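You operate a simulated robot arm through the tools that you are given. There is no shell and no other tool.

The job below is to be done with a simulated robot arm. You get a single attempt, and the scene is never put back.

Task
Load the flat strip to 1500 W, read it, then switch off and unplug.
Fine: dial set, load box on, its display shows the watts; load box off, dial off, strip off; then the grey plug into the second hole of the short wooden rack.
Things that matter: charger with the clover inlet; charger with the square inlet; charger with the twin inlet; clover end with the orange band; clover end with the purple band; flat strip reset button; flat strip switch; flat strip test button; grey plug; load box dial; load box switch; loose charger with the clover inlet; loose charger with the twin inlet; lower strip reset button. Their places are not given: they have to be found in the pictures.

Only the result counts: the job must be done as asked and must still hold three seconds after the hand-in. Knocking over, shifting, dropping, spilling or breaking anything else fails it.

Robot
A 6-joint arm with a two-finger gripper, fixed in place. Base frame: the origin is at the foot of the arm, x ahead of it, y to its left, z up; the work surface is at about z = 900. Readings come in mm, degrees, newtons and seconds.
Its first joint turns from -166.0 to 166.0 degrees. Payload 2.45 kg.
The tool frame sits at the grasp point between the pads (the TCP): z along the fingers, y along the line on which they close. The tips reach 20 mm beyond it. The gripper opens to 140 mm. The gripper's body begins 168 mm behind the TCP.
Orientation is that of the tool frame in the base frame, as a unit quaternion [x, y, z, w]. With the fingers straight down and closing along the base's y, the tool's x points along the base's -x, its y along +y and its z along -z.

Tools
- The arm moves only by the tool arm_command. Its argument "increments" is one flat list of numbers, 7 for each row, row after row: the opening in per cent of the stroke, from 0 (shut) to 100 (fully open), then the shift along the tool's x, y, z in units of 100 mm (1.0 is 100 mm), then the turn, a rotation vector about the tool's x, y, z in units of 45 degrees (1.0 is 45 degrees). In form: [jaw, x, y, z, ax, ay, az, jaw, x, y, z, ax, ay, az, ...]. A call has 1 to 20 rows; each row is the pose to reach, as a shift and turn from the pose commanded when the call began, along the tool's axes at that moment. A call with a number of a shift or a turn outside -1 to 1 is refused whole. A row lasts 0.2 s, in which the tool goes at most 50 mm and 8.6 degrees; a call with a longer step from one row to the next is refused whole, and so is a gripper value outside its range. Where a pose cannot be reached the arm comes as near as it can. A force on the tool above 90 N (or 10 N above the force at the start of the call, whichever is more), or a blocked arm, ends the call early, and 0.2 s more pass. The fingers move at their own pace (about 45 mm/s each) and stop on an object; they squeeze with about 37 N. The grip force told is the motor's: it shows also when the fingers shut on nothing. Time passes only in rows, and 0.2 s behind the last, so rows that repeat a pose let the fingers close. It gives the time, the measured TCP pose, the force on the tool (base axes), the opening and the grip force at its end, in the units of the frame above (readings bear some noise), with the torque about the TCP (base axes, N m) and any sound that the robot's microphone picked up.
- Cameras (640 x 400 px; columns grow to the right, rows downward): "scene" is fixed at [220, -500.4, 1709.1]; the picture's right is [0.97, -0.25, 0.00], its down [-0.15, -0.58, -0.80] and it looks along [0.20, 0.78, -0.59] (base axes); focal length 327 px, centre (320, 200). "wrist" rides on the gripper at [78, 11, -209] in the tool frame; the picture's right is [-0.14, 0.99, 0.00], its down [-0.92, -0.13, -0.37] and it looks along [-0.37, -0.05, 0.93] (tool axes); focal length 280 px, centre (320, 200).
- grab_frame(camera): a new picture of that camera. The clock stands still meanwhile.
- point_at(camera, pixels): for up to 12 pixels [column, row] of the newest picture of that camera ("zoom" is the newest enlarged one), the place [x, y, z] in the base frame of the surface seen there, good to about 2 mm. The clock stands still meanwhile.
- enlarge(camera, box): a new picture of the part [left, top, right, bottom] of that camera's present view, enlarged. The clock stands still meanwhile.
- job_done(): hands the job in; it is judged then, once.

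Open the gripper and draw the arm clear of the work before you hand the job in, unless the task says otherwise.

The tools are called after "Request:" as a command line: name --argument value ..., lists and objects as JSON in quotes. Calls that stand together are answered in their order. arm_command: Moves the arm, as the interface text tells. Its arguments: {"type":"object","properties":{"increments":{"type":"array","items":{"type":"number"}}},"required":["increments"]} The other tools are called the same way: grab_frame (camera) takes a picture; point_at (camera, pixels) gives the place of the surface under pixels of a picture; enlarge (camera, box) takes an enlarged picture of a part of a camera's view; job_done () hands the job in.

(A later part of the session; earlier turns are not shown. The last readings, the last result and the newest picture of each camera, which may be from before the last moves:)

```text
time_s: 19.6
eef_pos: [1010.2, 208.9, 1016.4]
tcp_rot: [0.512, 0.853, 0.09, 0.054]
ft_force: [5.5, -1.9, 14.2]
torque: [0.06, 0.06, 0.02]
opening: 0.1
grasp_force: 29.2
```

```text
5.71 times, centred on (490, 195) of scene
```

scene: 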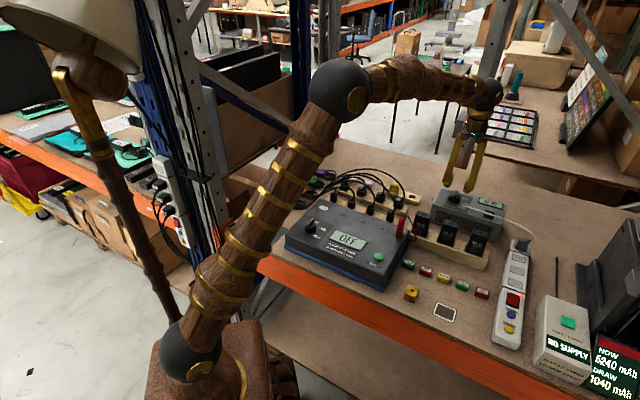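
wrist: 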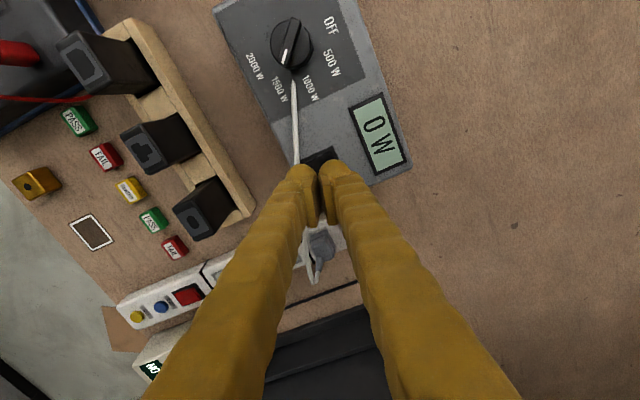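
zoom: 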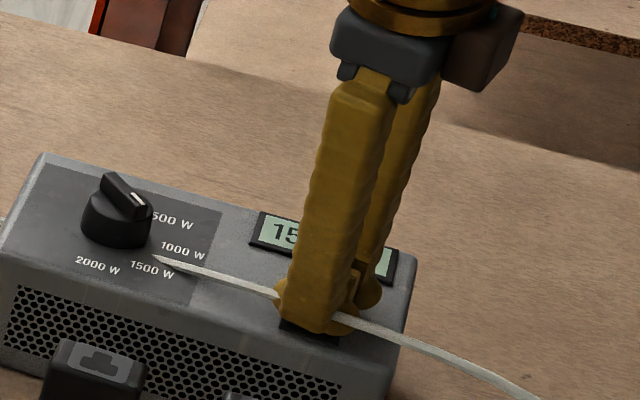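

Contact of 14 N and the display behind the finger now starts with "15": the load box switched on. I lift straight up 70 mm and read the display.

Request:
arm_command --increments '[0, 0, 0.042, -0.196, 0, 0, 0, 0, 0, 0.094, -0.44, 0, 0, 0, 0, 0, 0.146, -0.685, 0, 0, 0]'

Request:
enlarge --camera "scene" --box '[430, 160, 550, 240]'

Request:
grab_frame --camera "wrist"

Request:
enlarge --camera "scene" --box '[480, 260, 560, 350]'

```text
time_s: 20.4
eef_pos: [1010.3, 208.3, 1087.3]
tcp_rot: [0.512, 0.852, 0.09, 0.054]
ft_force: [0.3, 0.5, 0.1]
torque: [-0.01, 0.0, -0.03]
opening: 0.4
grasp_force: 29.7
```

```text
5.00 times, centred on (490, 200) of scene
```

zoom: 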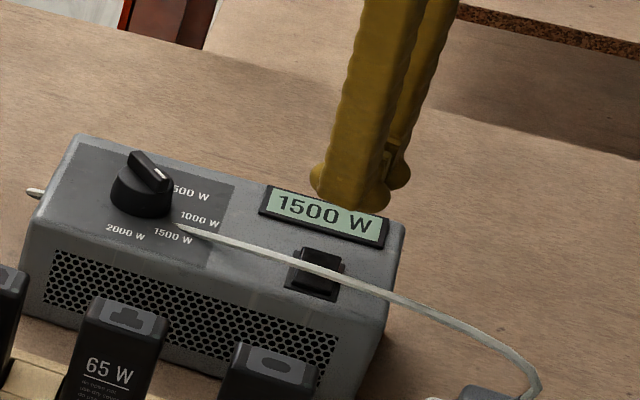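

```text
taken
```

wrist: 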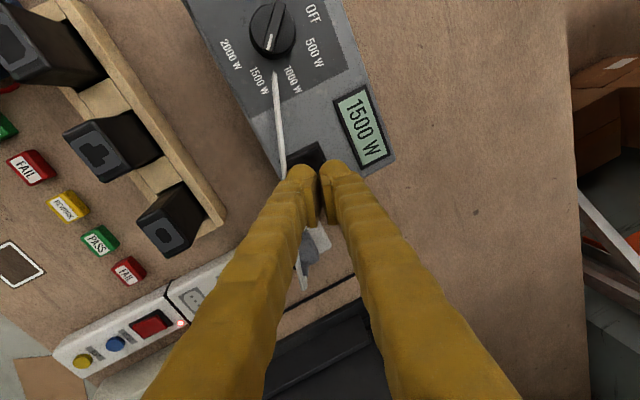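

```text
4.44 times, centred on (520, 305) of scene
```

zoom: 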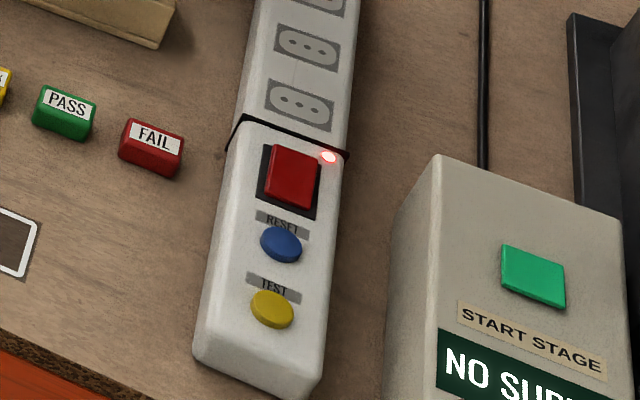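

The display clearly reads "1500 W" with the strip light still lit. Next I shift 22 mm along the rocker to its other (now high) end and lower to TCP z≈1025.

Request:
arm_command --increments '[0, 0.034, 0.102, 0.022, 0, 0, 0, 0, 0.068, 0.204, 0.0435, 0, 0, 0, 0, 0.068, 0.162, 0.24, 0, 0, 0, 0, 0.068, 0.12, 0.44, 0, 0, 0, 0, 0.068, 0.075, 0.65, 0, 0, 0, 0, 0.068, 0.075, 0.65, 0, 0, 0]'

Request:
enlarge --camera "scene" --box '[450, 160, 530, 230]'

Request:
enlarge --camera "wrist" --box '[260, 130, 400, 230]'

```text
time_s: 21.8
eef_pos: [1024.9, 224.1, 1024.9]
tcp_rot: [0.512, 0.853, 0.09, 0.054]
ft_force: [-0.9, 0.1, -0.9]
torque: [0.03, -0.04, 0.01]
opening: 0.0
grasp_force: 29.0
```

```text
5.71 times, centred on (490, 195) of scene
```

zoom: 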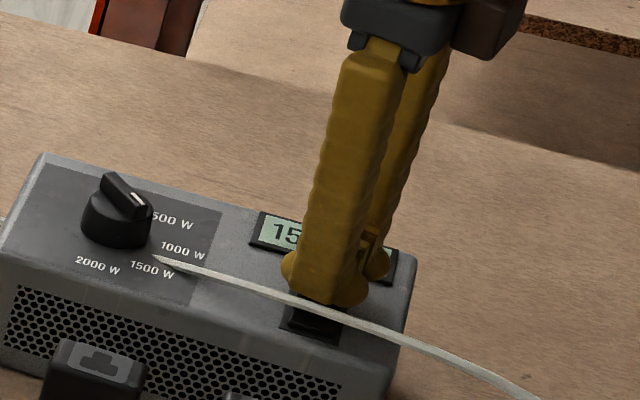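

```text
4.00 times, centred on (330, 180) of wrist
```

zoom: 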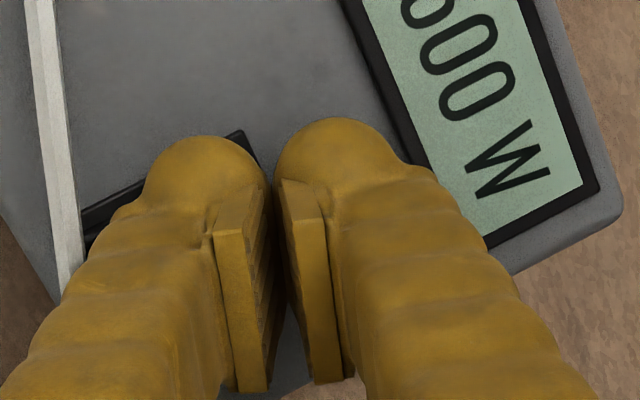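

The finger is above the far end of the rocker, no contact. I press down in small steps: first 5 mm.

Request:
arm_command --increments '[0, 0, -0.005, 0.0245, 0, 0, 0, 0, 0, -0.0104, 0.0489, 0, 0, 0, 0, 0, -0.0104, 0.0489, 0, 0, 0]'

```text
time_s: 22.6
eef_pos: [1024.4, 225.1, 1020.2]
tcp_rot: [0.512, 0.852, 0.089, 0.054]
ft_force: [1.0, -0.1, 0.8]
torque: [0.0, 0.0, 0.02]
opening: 0.0
grasp_force: 29.4
```

No contact yet at 1020. Another 2 mm.

Request:
arm_command --increments '[0, 0, -0.002, 0.0098, 0, 0, 0, 0, 0, -0.0042, 0.0196, 0, 0, 0, 0, 0, -0.0042, 0.0196, 0, 0, 0]'

Request:
enlarge --camera "scene" --box '[450, 160, 530, 230]'

```text
time_s: 23.4
eef_pos: [1024.5, 223.9, 1017.9]
tcp_rot: [0.513, 0.852, 0.09, 0.055]
ft_force: [-0.9, -1.6, 9.7]
torque: [-0.14, 0.01, 0.02]
opening: 0.0
grasp_force: 29.5
```

```text
5.71 times, centred on (490, 195) of scene
```

zoom: 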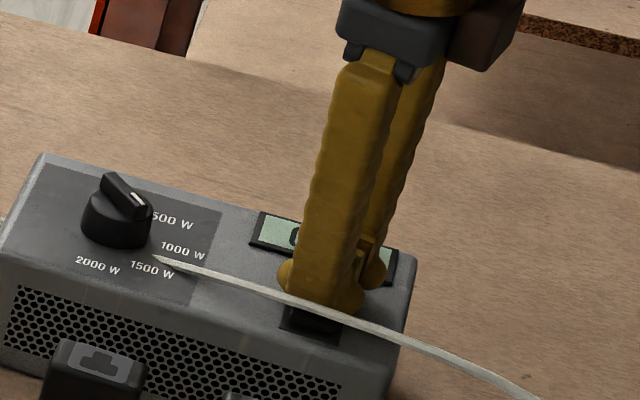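

The display behind the finger seems back to "0 W". I lift 75 mm and verify the display and rocker.

Request:
arm_command --increments '[0, 0, 0.042, -0.196, 0, 0, 0, 0, 0, 0.094, -0.44, 0, 0, 0, 0, 0, 0.156, -0.734, 0, 0, 0]'

Request:
enlarge --camera "scene" --box '[430, 160, 550, 240]'

Request:
grab_frame --camera "wrist"

```text
time_s: 24.2
eef_pos: [1024.5, 225.6, 1091.8]
tcp_rot: [0.513, 0.852, 0.089, 0.053]
ft_force: [0.5, -0.8, -0.1]
torque: [0.01, 0.07, 0.0]
opening: 0.0
grasp_force: 29.6
```

```text
5.00 times, centred on (490, 200) of scene
```

zoom: 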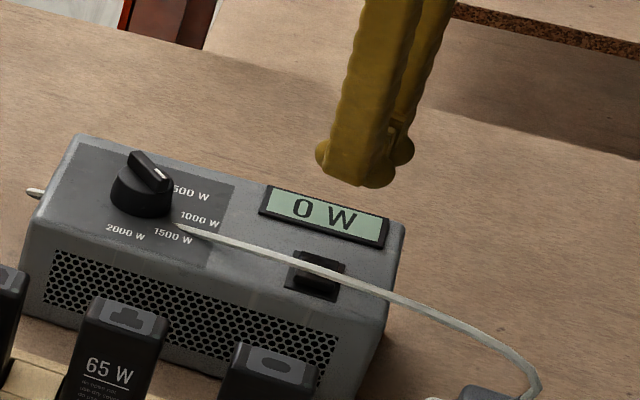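

```text
taken
```

wrist: 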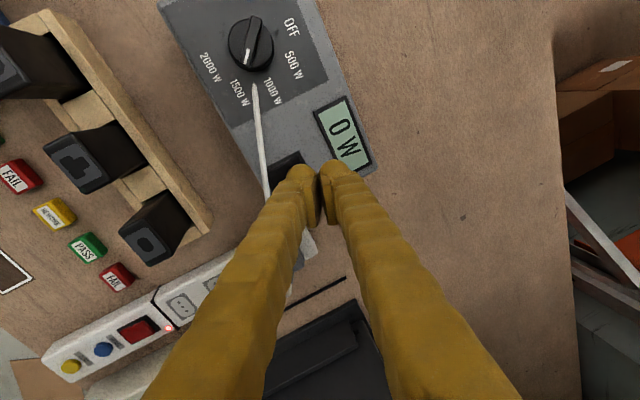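

Load box is off ("0 W"), dial still at 1500 W. I untilt, go back toward the dial, opening the gripper to ~42 mm.

Request:
arm_command --increments '[10, 0.3, -0.05, -0.08, 0.089, 0, 0, 20, 0.6, -0.103, -0.159, 0.178, 0, 0, 30, 0.899, -0.155, -0.238, 0.267, 0, 0, 30, 0.899, -0.155, -0.238, 0.267, 0, 0]'

Request:
arm_command --increments '[30, 0.07, -0.015, 0.1, 0, 0, 0.13, 30, 0.14, -0.03, 0.2, 0, 0, 0.26, 30, 0.21, -0.046, 0.3, 0, 0, 0.39, 30, 0.28, -0.061, 0.4, 0, 0, 0.52, 30, 0.338, -0.076, 0.48, 0, 0, 0.651, 30, 0.338, -0.076, 0.48, 0, 0, 0.651]'

Request:
enlarge --camera "wrist" --box '[270, 140, 370, 220]'

```text
time_s: 25.2
eef_pos: [964.1, 295.6, 1112.0]
tcp_rot: [0.516, 0.857, 0.001, 0.001]
ft_force: [-0.3, -0.4, -0.4]
torque: [0.01, -0.01, 0.02]
opening: 42.1
grasp_force: 0.0
```

```text
time_s: 26.6
eef_pos: [941.8, 321.5, 1063.5]
tcp_rot: [0.715, 0.699, -0.001, 0.001]
ft_force: [0.7, -0.1, -0.4]
torque: [0.01, 0.0, 0.02]
opening: 41.9
grasp_force: 0.0
```

```text
5.00 times, centred on (320, 180) of wrist
```

zoom: 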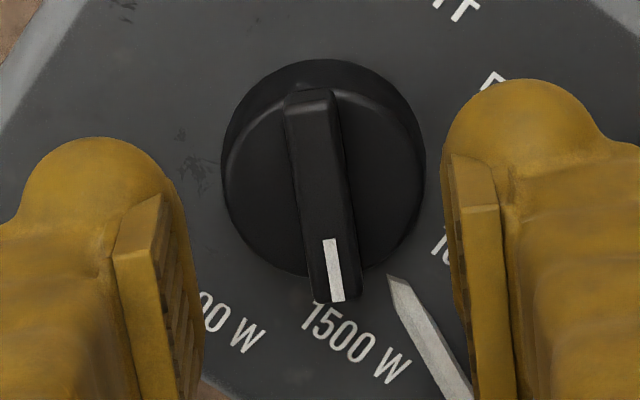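

The ridge lies centred and aligned between the open fingers. I lower 30 mm and close on it.

Request:
arm_command --increments '[30, 0, 0, 0.1, 0, 0, 0, 30, 0, 0, 0.2, 0, 0, 0, 30, 0, 0, 0.302, 0, 0, 0, 30, 0, 0, 0.302, 0, 0, 0, 15, 0, 0, 0.302, 0, 0, 0, 5, 0, 0, 0.302, 0, 0, 0, 0, 0, 0, 0.302, 0, 0, 0, 0, 0, 0, 0.302, 0, 0, 0]'

Request:
enlarge --camera "wrist" --box '[270, 140, 370, 220]'

```text
time_s: 28.4
eef_pos: [941.9, 321.7, 1033.7]
tcp_rot: [0.715, 0.699, 0.0, 0.0]
ft_force: [4.4, 1.0, -0.9]
torque: [0.03, -0.05, 0.05]
opening: 9.1
grasp_force: 36.3
```

```text
5.00 times, centred on (320, 180) of wrist
```

zoom: 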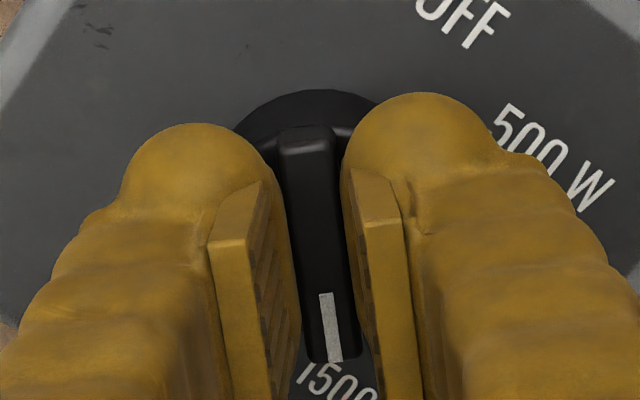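

Gripped again (9.1 mm, 36 N, low side force). I turn the first 45° back (− about tool z).

Request:
arm_command --increments '[0, 0, 0, 0, 0, 0, -0.167, 0, 0, 0, 0, 0, 0, -0.333, 0, 0, 0, 0, 0, 0, -0.5, 0, 0, 0, 0, 0, 0, -0.667, 0, 0, 0, 0, 0, 0, -0.833, 0, 0, 0, 0, 0, 0, -1.0, 0, 0, 0, 0, 0, 0, -1.0]'

```text
time_s: 30.0
eef_pos: [940.4, 321.1, 1034.7]
tcp_rot: [0.392, 0.92, -0.001, 0.0]
ft_force: [-18.1, -17.4, -12.8]
torque: [-0.2, 0.2, -0.01]
opening: 9.3
grasp_force: 36.2
```

Side force 25 N along the gripper's −y; I shift −1 mm in tool y and turn the second 45°.

Request:
arm_command --increments '[0, 0, -0.01, 0, 0, 0, 0, 0, 0, -0.01, 0, 0, 0, -0.167, 0, 0, -0.01, 0, 0, 0, -0.333, 0, 0, -0.01, 0, 0, 0, -0.5, 0, 0, -0.01, 0, 0, 0, -0.667, 0, 0, -0.01, 0, 0, 0, -0.833, 0, 0, -0.01, 0, 0, 0, -1.0, 0, 0, -0.01, 0, 0, 0, -1.0]'

```text
time_s: 31.8
eef_pos: [940.8, 320.3, 1035.2]
tcp_rot: [0.011, 1.0, 0.0, 0.0]
ft_force: [-0.3, -5.7, -2.1]
torque: [-0.1, 0.03, 0.0]
opening: 9.0
grasp_force: 37.1
```

Side force is now small (6 N). I turn the last 45° to OFF.

Request:
arm_command --increments '[0, 0, 0, 0, 0, 0, -0.167, 0, 0, 0, 0, 0, 0, -0.333, 0, 0, 0, 0, 0, 0, -0.5, 0, 0, 0, 0, 0, 0, -0.667, 0, 0, 0, 0, 0, 0, -0.833, 0, 0, 0, 0, 0, 0, -1.0, 0, 0, 0, 0, 0, 0, -1.0]'

Request:
enlarge --camera "wrist" --box '[270, 140, 370, 220]'

```text
time_s: 33.4
eef_pos: [941.2, 319.3, 1034.2]
tcp_rot: [-0.373, 0.928, 0.0, 0.0]
ft_force: [5.2, -9.6, -5.5]
torque: [-0.11, -0.07, -0.01]
opening: 9.0
grasp_force: 36.6
```

```text
5.00 times, centred on (320, 180) of wrist
```

zoom: 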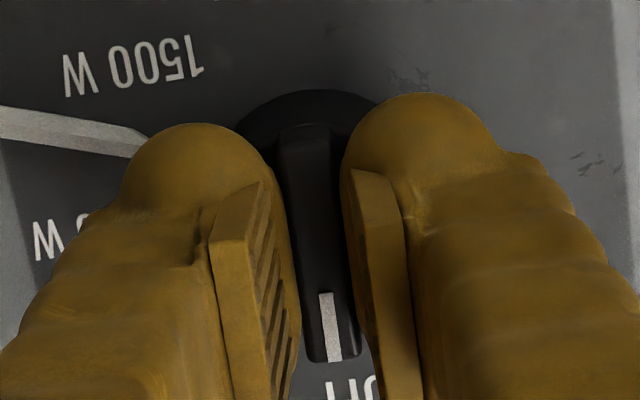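

The pointer mark now faces OFF as at the start. I release and lift, then check dial and strip.

Request:
arm_command --increments '[30, 0, 0, 0, 0, 0, 0, 30, 0, 0, 0, 0, 0, 0, 30, 0, 0, 0, 0, 0, 0, 30, 0, 0, -0.3, 0, 0, 0, 30, 0, 0, -0.7, 0, 0, 0, 30, 0, 0, -1.0, 0, 0, 0, 30, 0, 0, -1.0, 0, 0, 0]'

Request:
grab_frame --camera "wrist"

Request:
enlarge --camera "wrist" --box '[270, 120, 370, 200]'

Request:
enlarge --camera "scene" --box '[430, 160, 550, 240]'

Request:
grab_frame --camera "scene"

Request:
point_at --camera "scene" --pixels '[[513, 300], [511, 296], [514, 306], [519, 293], [511, 315], [508, 328], [505, 348], [495, 342], [529, 243], [514, 250], [519, 277], [517, 270]]'

```text
time_s: 35.0
eef_pos: [941.2, 319.5, 1135.1]
tcp_rot: [-0.372, 0.928, 0.0, -0.001]
ft_force: [-0.5, 0.0, -0.4]
torque: [-0.02, 0.01, -0.01]
opening: 42.0
grasp_force: 0.1
```

```text
taken
```

wrist: 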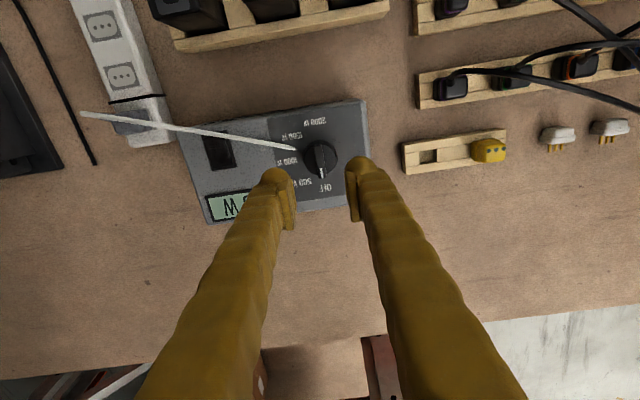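

```text
5.00 times, centred on (320, 160) of wrist
```

zoom: 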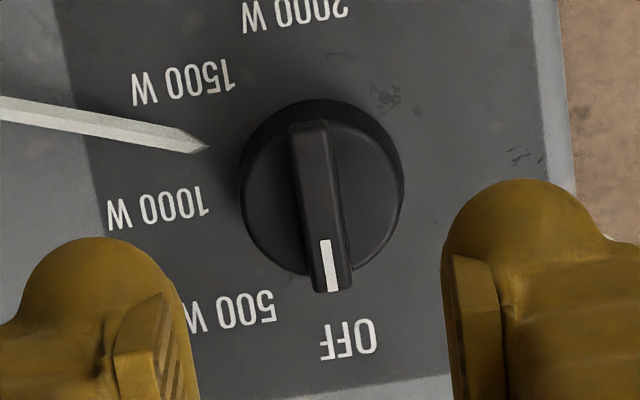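

```text
5.00 times, centred on (490, 200) of scene
```

zoom: 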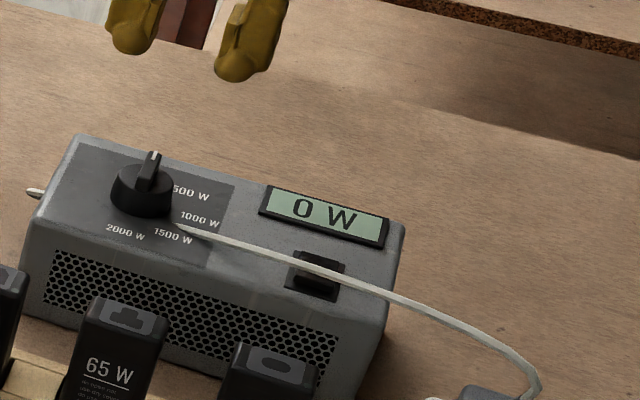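

```text
taken
```

scene: 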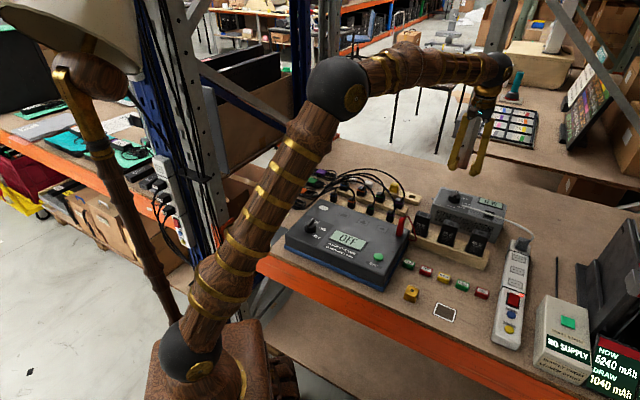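

```text
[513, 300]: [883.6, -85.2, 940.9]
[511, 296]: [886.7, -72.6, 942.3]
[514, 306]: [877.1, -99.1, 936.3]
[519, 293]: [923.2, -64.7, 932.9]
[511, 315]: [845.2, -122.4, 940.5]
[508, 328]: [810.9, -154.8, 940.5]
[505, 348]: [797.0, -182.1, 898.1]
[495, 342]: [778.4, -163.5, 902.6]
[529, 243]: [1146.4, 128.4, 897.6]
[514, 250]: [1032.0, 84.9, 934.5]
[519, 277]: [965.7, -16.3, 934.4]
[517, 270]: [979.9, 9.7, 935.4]
```

Dial is at OFF (wrist zoom mark 328,265 over "OFF"), load box 0 W and off. Now the strip's red rocker at scene (513,300): I enlarge and measure its slope.

Request:
enlarge --camera "scene" --box '[490, 275, 540, 345]'

Request:
point_at --camera "zoom" --pixels '[[255, 140], [300, 130], [345, 150], [245, 170], [290, 180], [330, 195], [240, 195], [275, 210], [320, 220], [365, 130], [270, 120], [330, 125]]'

```text
5.71 times, centred on (515, 310) of scene
```

zoom: 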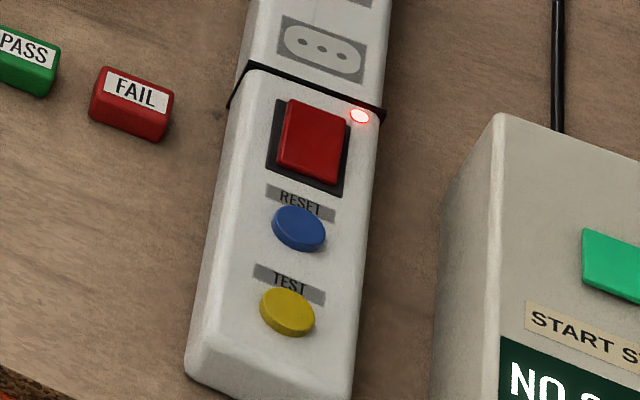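

```text
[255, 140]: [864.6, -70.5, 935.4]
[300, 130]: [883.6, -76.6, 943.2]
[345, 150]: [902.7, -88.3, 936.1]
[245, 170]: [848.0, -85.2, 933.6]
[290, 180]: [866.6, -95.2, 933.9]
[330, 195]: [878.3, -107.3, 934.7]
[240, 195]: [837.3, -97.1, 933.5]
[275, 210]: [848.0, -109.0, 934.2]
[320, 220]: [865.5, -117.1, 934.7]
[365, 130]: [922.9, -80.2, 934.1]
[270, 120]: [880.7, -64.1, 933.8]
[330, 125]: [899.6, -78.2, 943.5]
```

I query more points directly on the red rocker and on the buttons for height.

Request:
point_at --camera "zoom" --pixels '[[297, 106], [340, 120], [293, 125], [338, 140], [288, 145], [332, 160], [284, 160], [328, 175], [312, 115], [308, 165], [300, 222], [290, 305]]'

Request:
enlarge --camera "scene" --box '[503, 285, 525, 315]'

```text
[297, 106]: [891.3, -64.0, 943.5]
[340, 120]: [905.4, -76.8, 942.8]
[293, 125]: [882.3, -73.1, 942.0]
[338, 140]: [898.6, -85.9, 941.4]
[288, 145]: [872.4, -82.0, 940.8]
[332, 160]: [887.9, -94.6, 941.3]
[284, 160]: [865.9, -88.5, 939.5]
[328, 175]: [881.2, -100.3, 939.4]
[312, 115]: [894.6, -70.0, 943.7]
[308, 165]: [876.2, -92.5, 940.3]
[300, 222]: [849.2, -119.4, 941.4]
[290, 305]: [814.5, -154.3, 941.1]
```

```text
13.33 times, centred on (514, 300) of scene
```

zoom: 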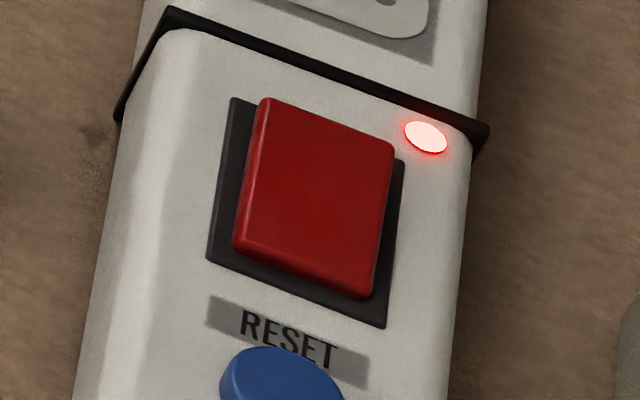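

The red rocker is high (z≈943.5) at the socket end and low (939.5) at the RESET end, so it is on; I must press the socket end near (895,−74). I measure neighbouring obstacles (start box, black stand, chargers).

Request:
point_at --camera "scene" --pixels '[[552, 300], [568, 322], [540, 350], [590, 268], [580, 262], [600, 240], [630, 218], [470, 245], [480, 235], [463, 290], [482, 293], [557, 262]]'

Request:
enlarge --camera "scene" --box '[520, 180, 640, 400]'

```text
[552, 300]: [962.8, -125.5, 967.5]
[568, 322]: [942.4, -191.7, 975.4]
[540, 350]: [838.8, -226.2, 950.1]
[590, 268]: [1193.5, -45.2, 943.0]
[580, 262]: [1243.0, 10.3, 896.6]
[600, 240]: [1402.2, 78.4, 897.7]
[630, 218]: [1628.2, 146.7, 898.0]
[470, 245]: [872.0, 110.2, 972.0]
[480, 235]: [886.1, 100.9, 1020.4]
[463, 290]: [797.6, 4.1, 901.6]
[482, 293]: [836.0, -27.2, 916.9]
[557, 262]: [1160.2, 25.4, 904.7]
```

```text
1.82 times, centred on (580, 290) of scene
```

zoom: 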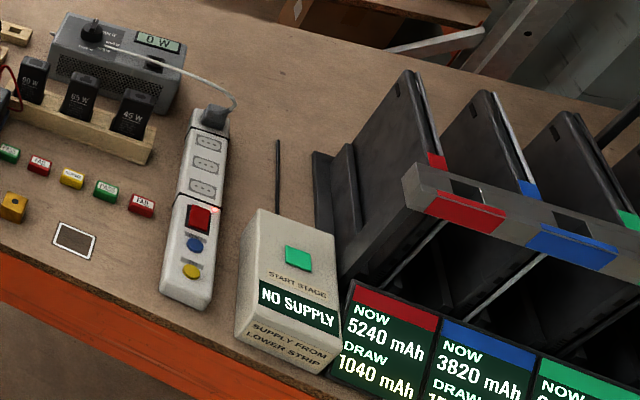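

Clearances are fine (start box top z≈970 is 80 mm away from the rocker). I carry the closed gripper at z≈1135 over to the strip in steps, turning it to align with the strip.

Request:
arm_command --increments '[15, 0.333, -0.333, 0, 0, 0, 0, 0, 0.667, -0.667, 0, 0, 0, 0, 0, 1.0, -1.0, 0, 0, 0, 0]'

Request:
arm_command --increments '[0, 0.167, -0.167, 0, 0, 0, 0.167, 0, 0.333, -0.333, 0, 0, 0, 0.333, 0, 0.5, -0.5, 0, 0, 0, 0.5, 0, 0.667, -0.667, 0, 0, 0, 0.667, 0, 0.833, -0.833, 0, 0, 0, 0.833, 0, 1.0, -1.0, 0, 0, 0, 1.0]'

Request:
arm_command --increments '[0, 0.062, -0.167, 0, 0, 0, 0.167, 0, 0.123, -0.333, 0, 0, 0, 0.333, 0, 0.185, -0.5, 0, 0, 0, 0.5, 0, 0.247, -0.667, 0, 0, 0, 0.667, 0, 0.308, -0.833, 0, 0, 0, 0.833, 0, 0.37, -1.0, 0, 0, 0, 1.0, 0, 0.37, -1.0, 0, 0, 0, 1.0]'

Request:
grab_frame --camera "wrist"

Request:
grab_frame --camera "scene"

```text
time_s: 35.8
eef_pos: [938.3, 179.1, 1136.7]
tcp_rot: [-0.373, 0.928, 0.0, 0.0]
ft_force: [1.2, -0.5, -0.2]
torque: [-0.01, 0.0, -0.01]
opening: 0.0
grasp_force: 20.9
```

```text
time_s: 37.2
eef_pos: [932.9, 37.8, 1135.9]
tcp_rot: [0.012, 1.0, 0.0, 0.0]
ft_force: [-0.6, -0.3, 0.3]
torque: [-0.03, -0.04, 0.0]
opening: 0.1
grasp_force: 29.3
```

```text
time_s: 38.8
eef_pos: [895.8, -62.0, 1133.9]
tcp_rot: [0.392, 0.92, 0.0, 0.0]
ft_force: [-0.2, 0.1, -0.5]
torque: [0.02, 0.01, 0.01]
opening: 0.0
grasp_force: 29.3
```

```text
taken
```

wrist: 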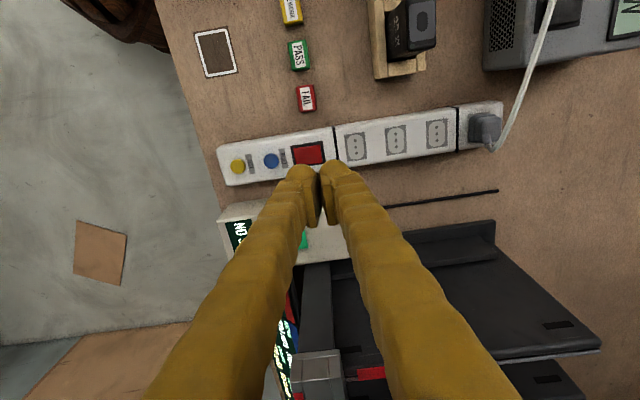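

```text
taken
```

scene: 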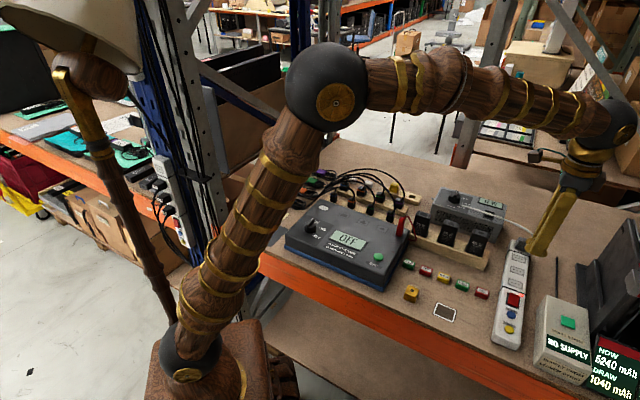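

The strip now lies horizontal in the wrist view with the red rocker at (308,153) and the grey plug at (487,128). I enlarge and measure both.

Request:
enlarge --camera "wrist" --box '[270, 120, 350, 180]'

Request:
point_at --camera "zoom" --pixels '[[175, 190], [175, 240], [215, 210], [260, 190], [300, 200], [335, 160], [345, 215], [210, 250], [180, 215], [340, 190]]'

Request:
enlarge --camera "wrist" --box '[440, 90, 530, 160]'

Request:
point_at --camera "zoom" --pixels '[[320, 200], [280, 170], [360, 170], [300, 240], [360, 240], [250, 200], [390, 200], [320, 150], [320, 270], [340, 220], [300, 190], [400, 260]]'

```text
6.67 times, centred on (310, 150) of wrist
```

zoom: 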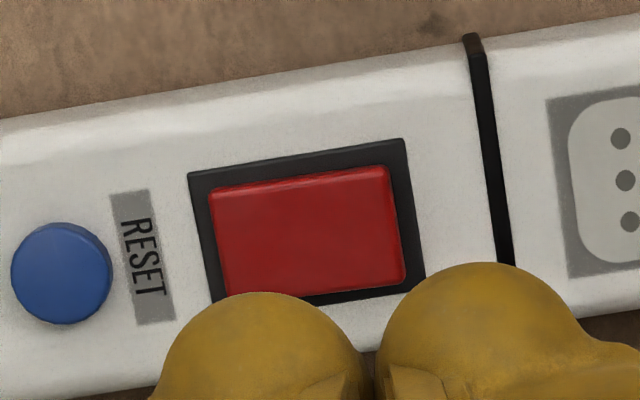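

```text
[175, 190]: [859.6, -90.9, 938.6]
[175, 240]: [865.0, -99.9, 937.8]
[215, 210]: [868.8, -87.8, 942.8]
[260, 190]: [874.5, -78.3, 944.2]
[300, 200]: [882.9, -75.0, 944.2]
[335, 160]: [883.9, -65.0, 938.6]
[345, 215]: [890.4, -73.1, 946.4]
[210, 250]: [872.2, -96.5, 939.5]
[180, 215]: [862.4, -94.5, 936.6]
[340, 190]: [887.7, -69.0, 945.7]
```

```text
5.71 times, centred on (485, 125) of wrist
```

zoom: 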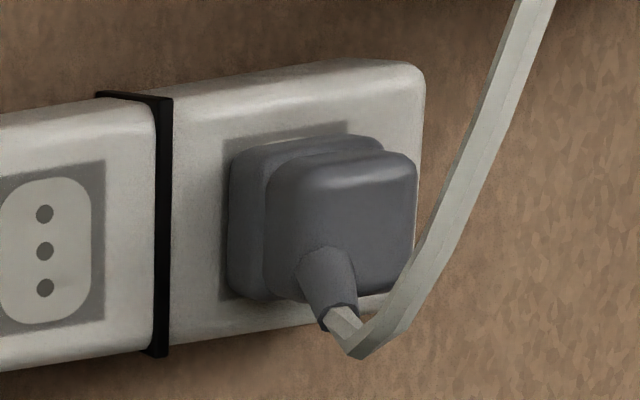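

```text
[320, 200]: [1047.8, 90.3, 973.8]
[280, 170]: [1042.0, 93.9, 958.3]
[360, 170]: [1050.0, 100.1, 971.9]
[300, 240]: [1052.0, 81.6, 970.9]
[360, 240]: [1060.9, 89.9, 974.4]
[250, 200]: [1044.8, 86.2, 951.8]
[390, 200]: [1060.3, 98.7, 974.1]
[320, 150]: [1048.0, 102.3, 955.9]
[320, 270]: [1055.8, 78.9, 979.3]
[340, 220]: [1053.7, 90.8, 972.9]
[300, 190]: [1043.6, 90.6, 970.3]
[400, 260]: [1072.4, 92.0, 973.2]
```

Rocker centre ≈ (886,−82); plug top at z≈974, centre ≈ (1055,91), cord leaving across the strip. I tilt 12° outward and lower toward the rocker's socket end, to TCP z≈1040.

Request:
arm_command --increments '[0, -0.018, -0.009, 0.24, -0.067, 0, 0, 0, -0.036, -0.017, 0.48, -0.134, 0, 0, 0, -0.054, -0.026, 0.72, -0.2, 0, 0, 0, -0.071, -0.034, 0.95, -0.267, 0, 0, 0, -0.071, -0.034, 0.95, -0.267, 0, 0]'

Request:
enlarge --camera "wrist" --box '[250, 120, 390, 220]'

Request:
enlarge --camera "scene" --box '[470, 230, 570, 340]'

```text
time_s: 40.0
eef_pos: [898.2, -69.1, 1038.9]
tcp_rot: [0.391, 0.914, 0.096, 0.041]
ft_force: [0.3, -0.7, 0.5]
torque: [-0.01, 0.0, -0.02]
opening: 0.0
grasp_force: 28.9
```

```text
4.00 times, centred on (320, 170) of wrist
```

zoom: 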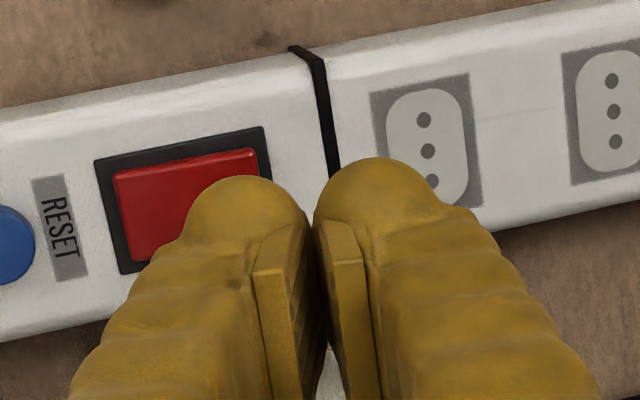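

```text
3.64 times, centred on (520, 285) of scene
```

zoom: 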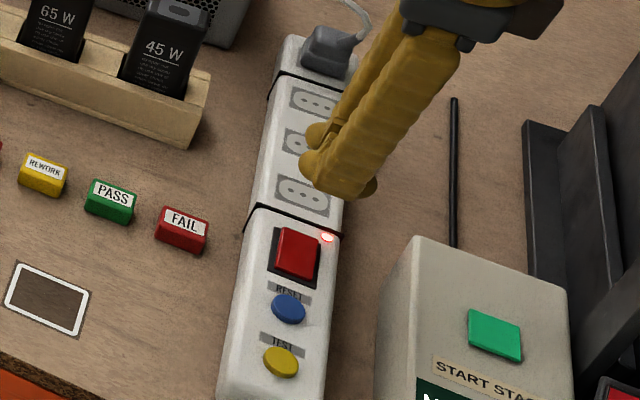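

The gripper is aligned above the socket end of the rocker. I lower 68 mm straight down to TCP z≈972, just above contact.

Request:
arm_command --increments '[0, 0, -0.052, 0.245, 0, 0, 0, 0, 0, -0.104, 0.489, 0, 0, 0, 0, 0, -0.1414, 0.665, 0, 0, 0, 0, 0, -0.1414, 0.665, 0, 0, 0]'

Request:
enlarge --camera "wrist" --box '[250, 120, 390, 220]'

Request:
enlarge --camera "scene" --box '[480, 260, 550, 340]'

```text
time_s: 41.0
eef_pos: [897.4, -69.1, 969.7]
tcp_rot: [0.391, 0.914, 0.097, 0.042]
ft_force: [0.2, -0.6, 0.1]
torque: [-0.01, 0.03, 0.01]
opening: 0.0
grasp_force: 29.3
```

```text
4.00 times, centred on (320, 170) of wrist
```

zoom: 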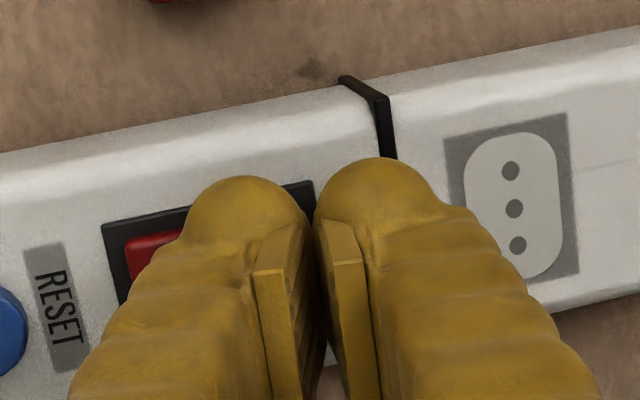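

```text
5.00 times, centred on (515, 300) of scene
```

zoom: 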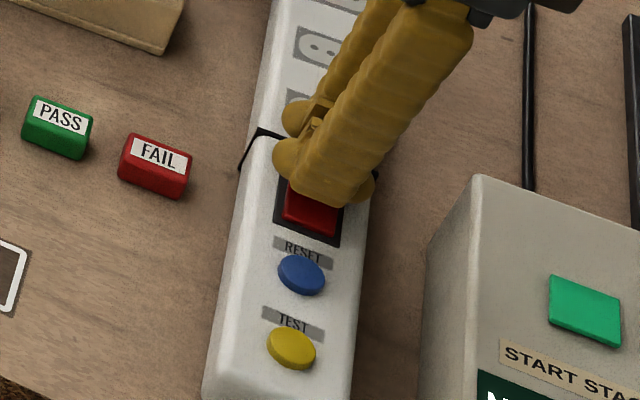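

No contact yet at z≈970. I lower 5 mm then watch the strip light.

Request:
arm_command --increments '[0, 0, -0.005, 0.0245, 0, 0, 0, 0, 0, -0.0104, 0.0489, 0, 0, 0, 0, 0, -0.0104, 0.0489, 0, 0, 0]'

Request:
arm_command --increments '[0, 0, -0.002, 0.0098, 0, 0, 0, 0, 0, -0.0042, 0.0196, 0, 0, 0, 0, 0, -0.0042, 0.0196, 0, 0, 0]'

Request:
enlarge --camera "scene" --box '[480, 260, 550, 340]'

```text
time_s: 41.8
eef_pos: [898.7, -69.7, 967.0]
tcp_rot: [0.39, 0.915, 0.096, 0.041]
ft_force: [0.5, 0.8, 1.4]
torque: [0.04, 0.01, 0.01]
opening: 0.0
grasp_force: 29.9
```

```text
time_s: 42.6
eef_pos: [897.7, -70.8, 965.3]
tcp_rot: [0.391, 0.914, 0.096, 0.042]
ft_force: [0.7, 0.4, -1.2]
torque: [-0.02, -0.02, 0.01]
opening: 0.1
grasp_force: 29.3
```

```text
5.00 times, centred on (515, 300) of scene
```

zoom: 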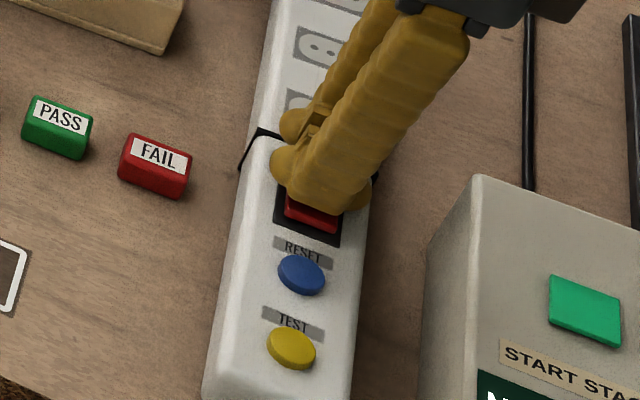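

Still free at z≈965. I continue with two 2 mm steps, checking each.

Request:
arm_command --increments '[0, 0, -0.002, 0.0098, 0, 0, 0, 0, 0, -0.0042, 0.0196, 0, 0, 0, 0, 0, -0.0042, 0.0196, 0, 0, 0]'

Request:
enlarge --camera "scene" --box '[480, 260, 550, 340]'

```text
time_s: 43.4
eef_pos: [898.9, -69.4, 964.0]
tcp_rot: [0.391, 0.914, 0.096, 0.042]
ft_force: [-7.3, -0.1, 30.2]
torque: [-0.17, 0.32, -0.04]
opening: 0.0
grasp_force: 29.4
```

```text
5.00 times, centred on (515, 300) of scene
```

zoom: 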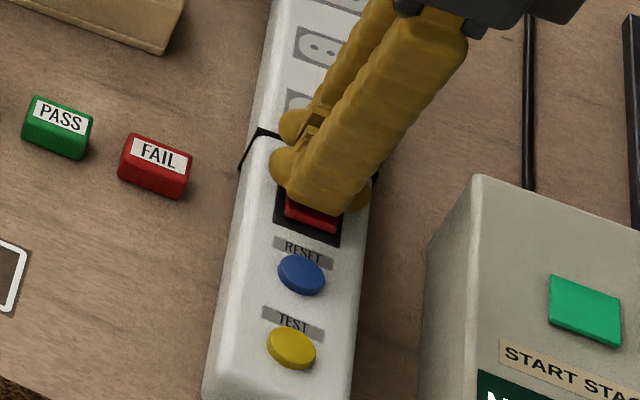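

Force 30 N now. I check the wrist view for the rocker before pressing any further.

Request:
enlarge --camera "wrist" --box '[250, 120, 390, 220]'

Request:
enlarge --camera "scene" --box '[500, 285, 530, 315]'

```text
4.00 times, centred on (320, 170) of wrist
```

zoom: 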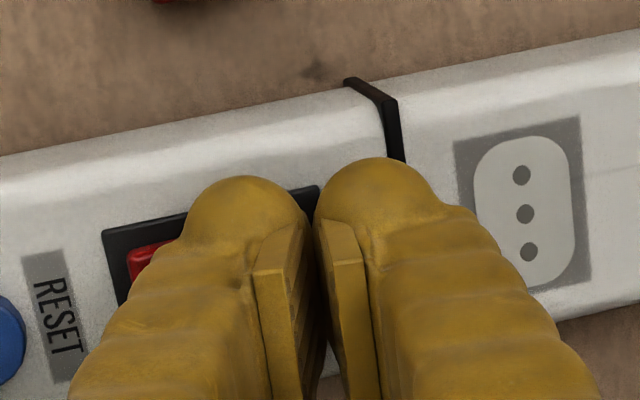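

```text
13.33 times, centred on (515, 300) of scene
```

zoom: 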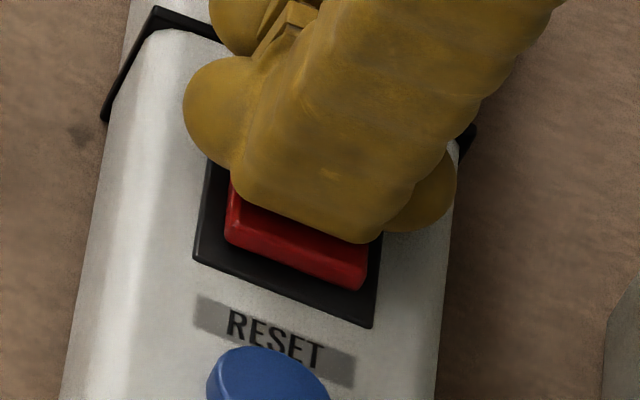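

The RESET end of the rocker now stands up with a taller red front face, so it appears flipped. I lift up and check the light.

Request:
arm_command --increments '[0, 0, 0.042, -0.196, 0, 0, 0, 0, 0, 0.104, -0.489, 0, 0, 0, 0, 0, 0.187, -0.88, 0, 0, 0, 0, 0, 0.187, -0.88, 0, 0, 0]'

Request:
enlarge --camera "scene" --box '[490, 275, 540, 345]'

Request:
enlarge --camera "wrist" --box '[220, 110, 340, 200]'

Request:
enlarge --camera "scene" --box '[430, 160, 550, 260]'

```text
time_s: 44.4
eef_pos: [898.7, -68.8, 1052.1]
tcp_rot: [0.391, 0.914, 0.096, 0.041]
ft_force: [-0.5, -0.3, 0.8]
torque: [-0.01, -0.01, -0.06]
opening: 0.2
grasp_force: 29.2
```

```text
5.71 times, centred on (515, 310) of scene
```

zoom: 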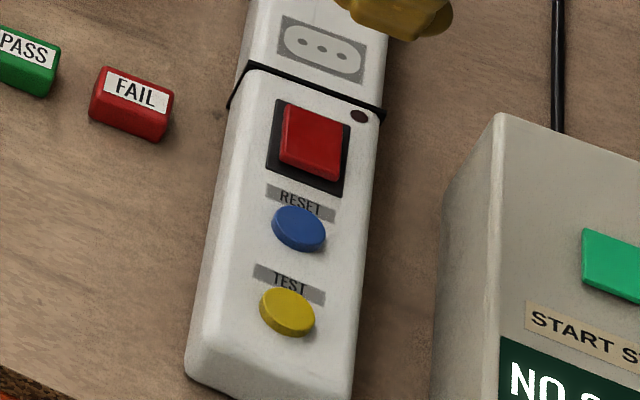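

```text
4.44 times, centred on (280, 155) of wrist
```

zoom: 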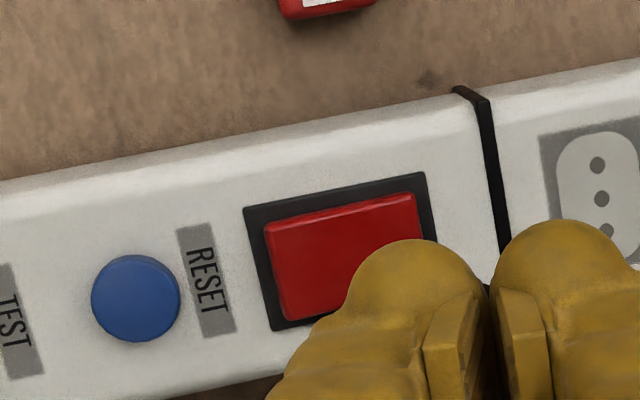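

```text
4.00 times, centred on (490, 210) of scene
```

zoom: 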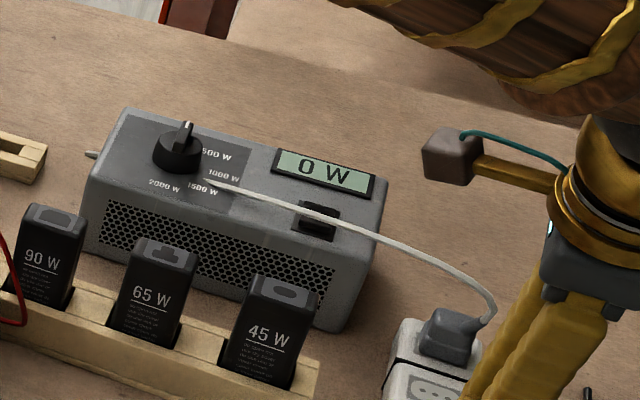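

The strip light is out (dark spot at zoom 360,115) and the rocker is flipped: strip off. Now I untilt and travel along the strip to the grey plug, opening the gripper to ~63 mm.

Request:
arm_command --increments '[10, 0, 0.25, -0.05, 0.089, 0, 0, 20, 0, 0.5, -0.1, 0.178, 0, 0, 30, 0, 0.747, -0.148, 0.267, 0, 0]'

Request:
arm_command --increments '[45, 0, 0.4, 0, 0, 0, 0, 45, 0, 0.8, -0.05, 0, 0, 0, 45, 0, 1.0, -0.05, 0, 0, 0, 45, 0, 1.0, -0.05, 0, 0, 0]'

Request:
grab_frame --camera "wrist"

Request:
enlarge --camera "wrist" --box '[280, 100, 420, 210]'

```text
time_s: 45.2
eef_pos: [949.0, -21.2, 1084.8]
tcp_rot: [0.393, 0.92, -0.001, -0.001]
ft_force: [-0.2, 0.1, -0.1]
torque: [0.03, -0.03, -0.01]
opening: 41.9
grasp_force: 0.0
```

```text
time_s: 46.2
eef_pos: [1021.8, 49.4, 1088.5]
tcp_rot: [0.393, 0.919, 0.001, 0.0]
ft_force: [-0.6, 0.5, 0.2]
torque: [-0.01, 0.05, 0.02]
opening: 62.7
grasp_force: 0.2
```

```text
taken
```

wrist: 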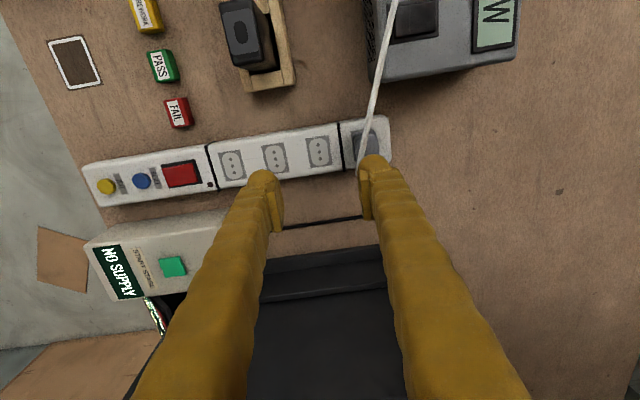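

```text
3.64 times, centred on (350, 155) of wrist
```

zoom: 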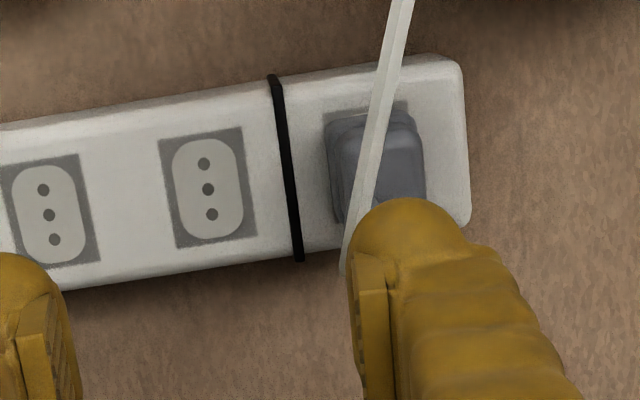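

The plug lies ahead along the strip at wrist (368,145). I move 54 mm further along tool y to be over it and look again.

Request:
arm_command --increments '[45, 0.04, 0.27, 0, 0, 0, 0, 45, 0.08, 0.545, 0, 0, 0, 0, 45, 0.08, 0.545, 0, 0, 0, 0]'

Request:
grab_frame --camera "wrist"

Request:
enlarge --camera "wrist" --box '[260, 110, 380, 200]'

Request:
point_at --camera "zoom" --pixels '[[250, 175], [250, 250], [330, 250], [330, 200], [290, 220], [220, 200], [230, 270], [350, 160], [340, 300], [300, 160], [370, 230], [150, 240]]'

```text
time_s: 47.0
eef_pos: [1053.8, 93.6, 1088.9]
tcp_rot: [0.394, 0.919, 0.0, 0.0]
ft_force: [1.1, -0.4, 0.3]
torque: [0.0, -0.04, 0.01]
opening: 62.9
grasp_force: 0.0
```

```text
taken
```

wrist: 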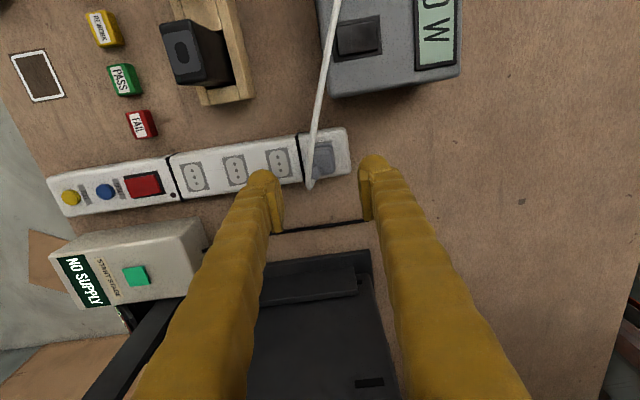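

```text
4.44 times, centred on (320, 155) of wrist
```

zoom: 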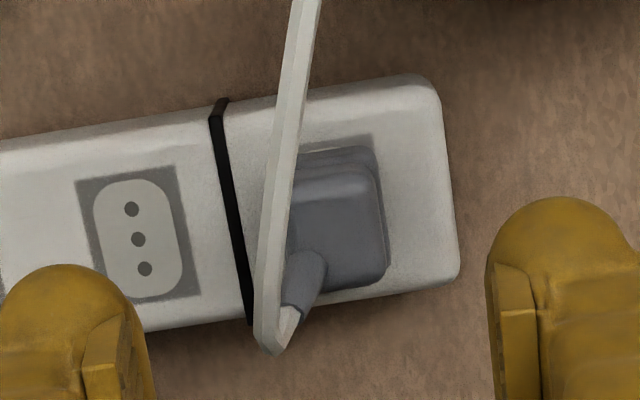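

```text
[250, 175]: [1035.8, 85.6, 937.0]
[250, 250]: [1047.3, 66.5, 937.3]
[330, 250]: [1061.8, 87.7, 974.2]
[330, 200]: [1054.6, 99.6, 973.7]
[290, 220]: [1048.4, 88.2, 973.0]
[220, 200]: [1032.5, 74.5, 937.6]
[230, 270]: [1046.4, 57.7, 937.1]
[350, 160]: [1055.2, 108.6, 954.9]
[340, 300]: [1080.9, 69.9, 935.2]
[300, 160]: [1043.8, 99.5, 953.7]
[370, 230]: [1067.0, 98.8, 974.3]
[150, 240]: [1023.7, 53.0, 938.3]
```

I query the plug's edges more precisely, and the cable height above it.

Request:
point_at --camera "zoom" --pixels '[[372, 188], [384, 270], [305, 190], [330, 285], [345, 235], [300, 240], [282, 150], [295, 80], [270, 250], [265, 320], [305, 270], [298, 300]]'

Request:
enlarge --camera "scene" --box '[500, 225, 550, 265]'

Request:
point_at --camera "zoom" --pixels '[[240, 140], [300, 120], [350, 140], [270, 170], [330, 190], [250, 190], [320, 220], [380, 160], [360, 210], [400, 130], [440, 90], [300, 90]]'

```text
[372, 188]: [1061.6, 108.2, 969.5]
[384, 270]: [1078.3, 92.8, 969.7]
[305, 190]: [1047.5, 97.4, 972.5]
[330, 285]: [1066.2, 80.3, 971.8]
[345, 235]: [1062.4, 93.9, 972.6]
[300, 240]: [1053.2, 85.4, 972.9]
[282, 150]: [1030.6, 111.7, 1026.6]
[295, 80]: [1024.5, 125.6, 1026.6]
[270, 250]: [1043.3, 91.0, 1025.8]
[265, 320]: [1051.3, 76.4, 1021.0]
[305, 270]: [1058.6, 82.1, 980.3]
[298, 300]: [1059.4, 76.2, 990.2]
```

```text
10.00 times, centred on (525, 245) of scene
```

zoom: 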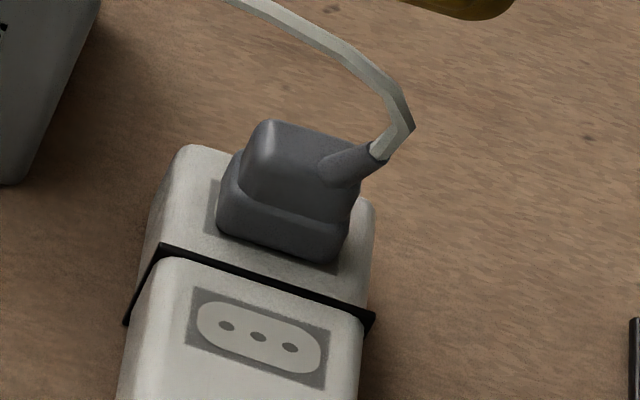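

```text
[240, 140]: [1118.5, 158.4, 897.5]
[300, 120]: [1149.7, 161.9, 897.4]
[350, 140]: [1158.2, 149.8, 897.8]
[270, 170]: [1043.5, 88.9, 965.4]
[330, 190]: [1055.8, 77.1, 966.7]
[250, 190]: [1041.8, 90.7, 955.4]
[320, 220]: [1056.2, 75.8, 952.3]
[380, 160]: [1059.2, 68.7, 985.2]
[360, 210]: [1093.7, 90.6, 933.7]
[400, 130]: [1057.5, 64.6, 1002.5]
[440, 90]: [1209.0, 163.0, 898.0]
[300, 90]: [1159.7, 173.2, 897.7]
```

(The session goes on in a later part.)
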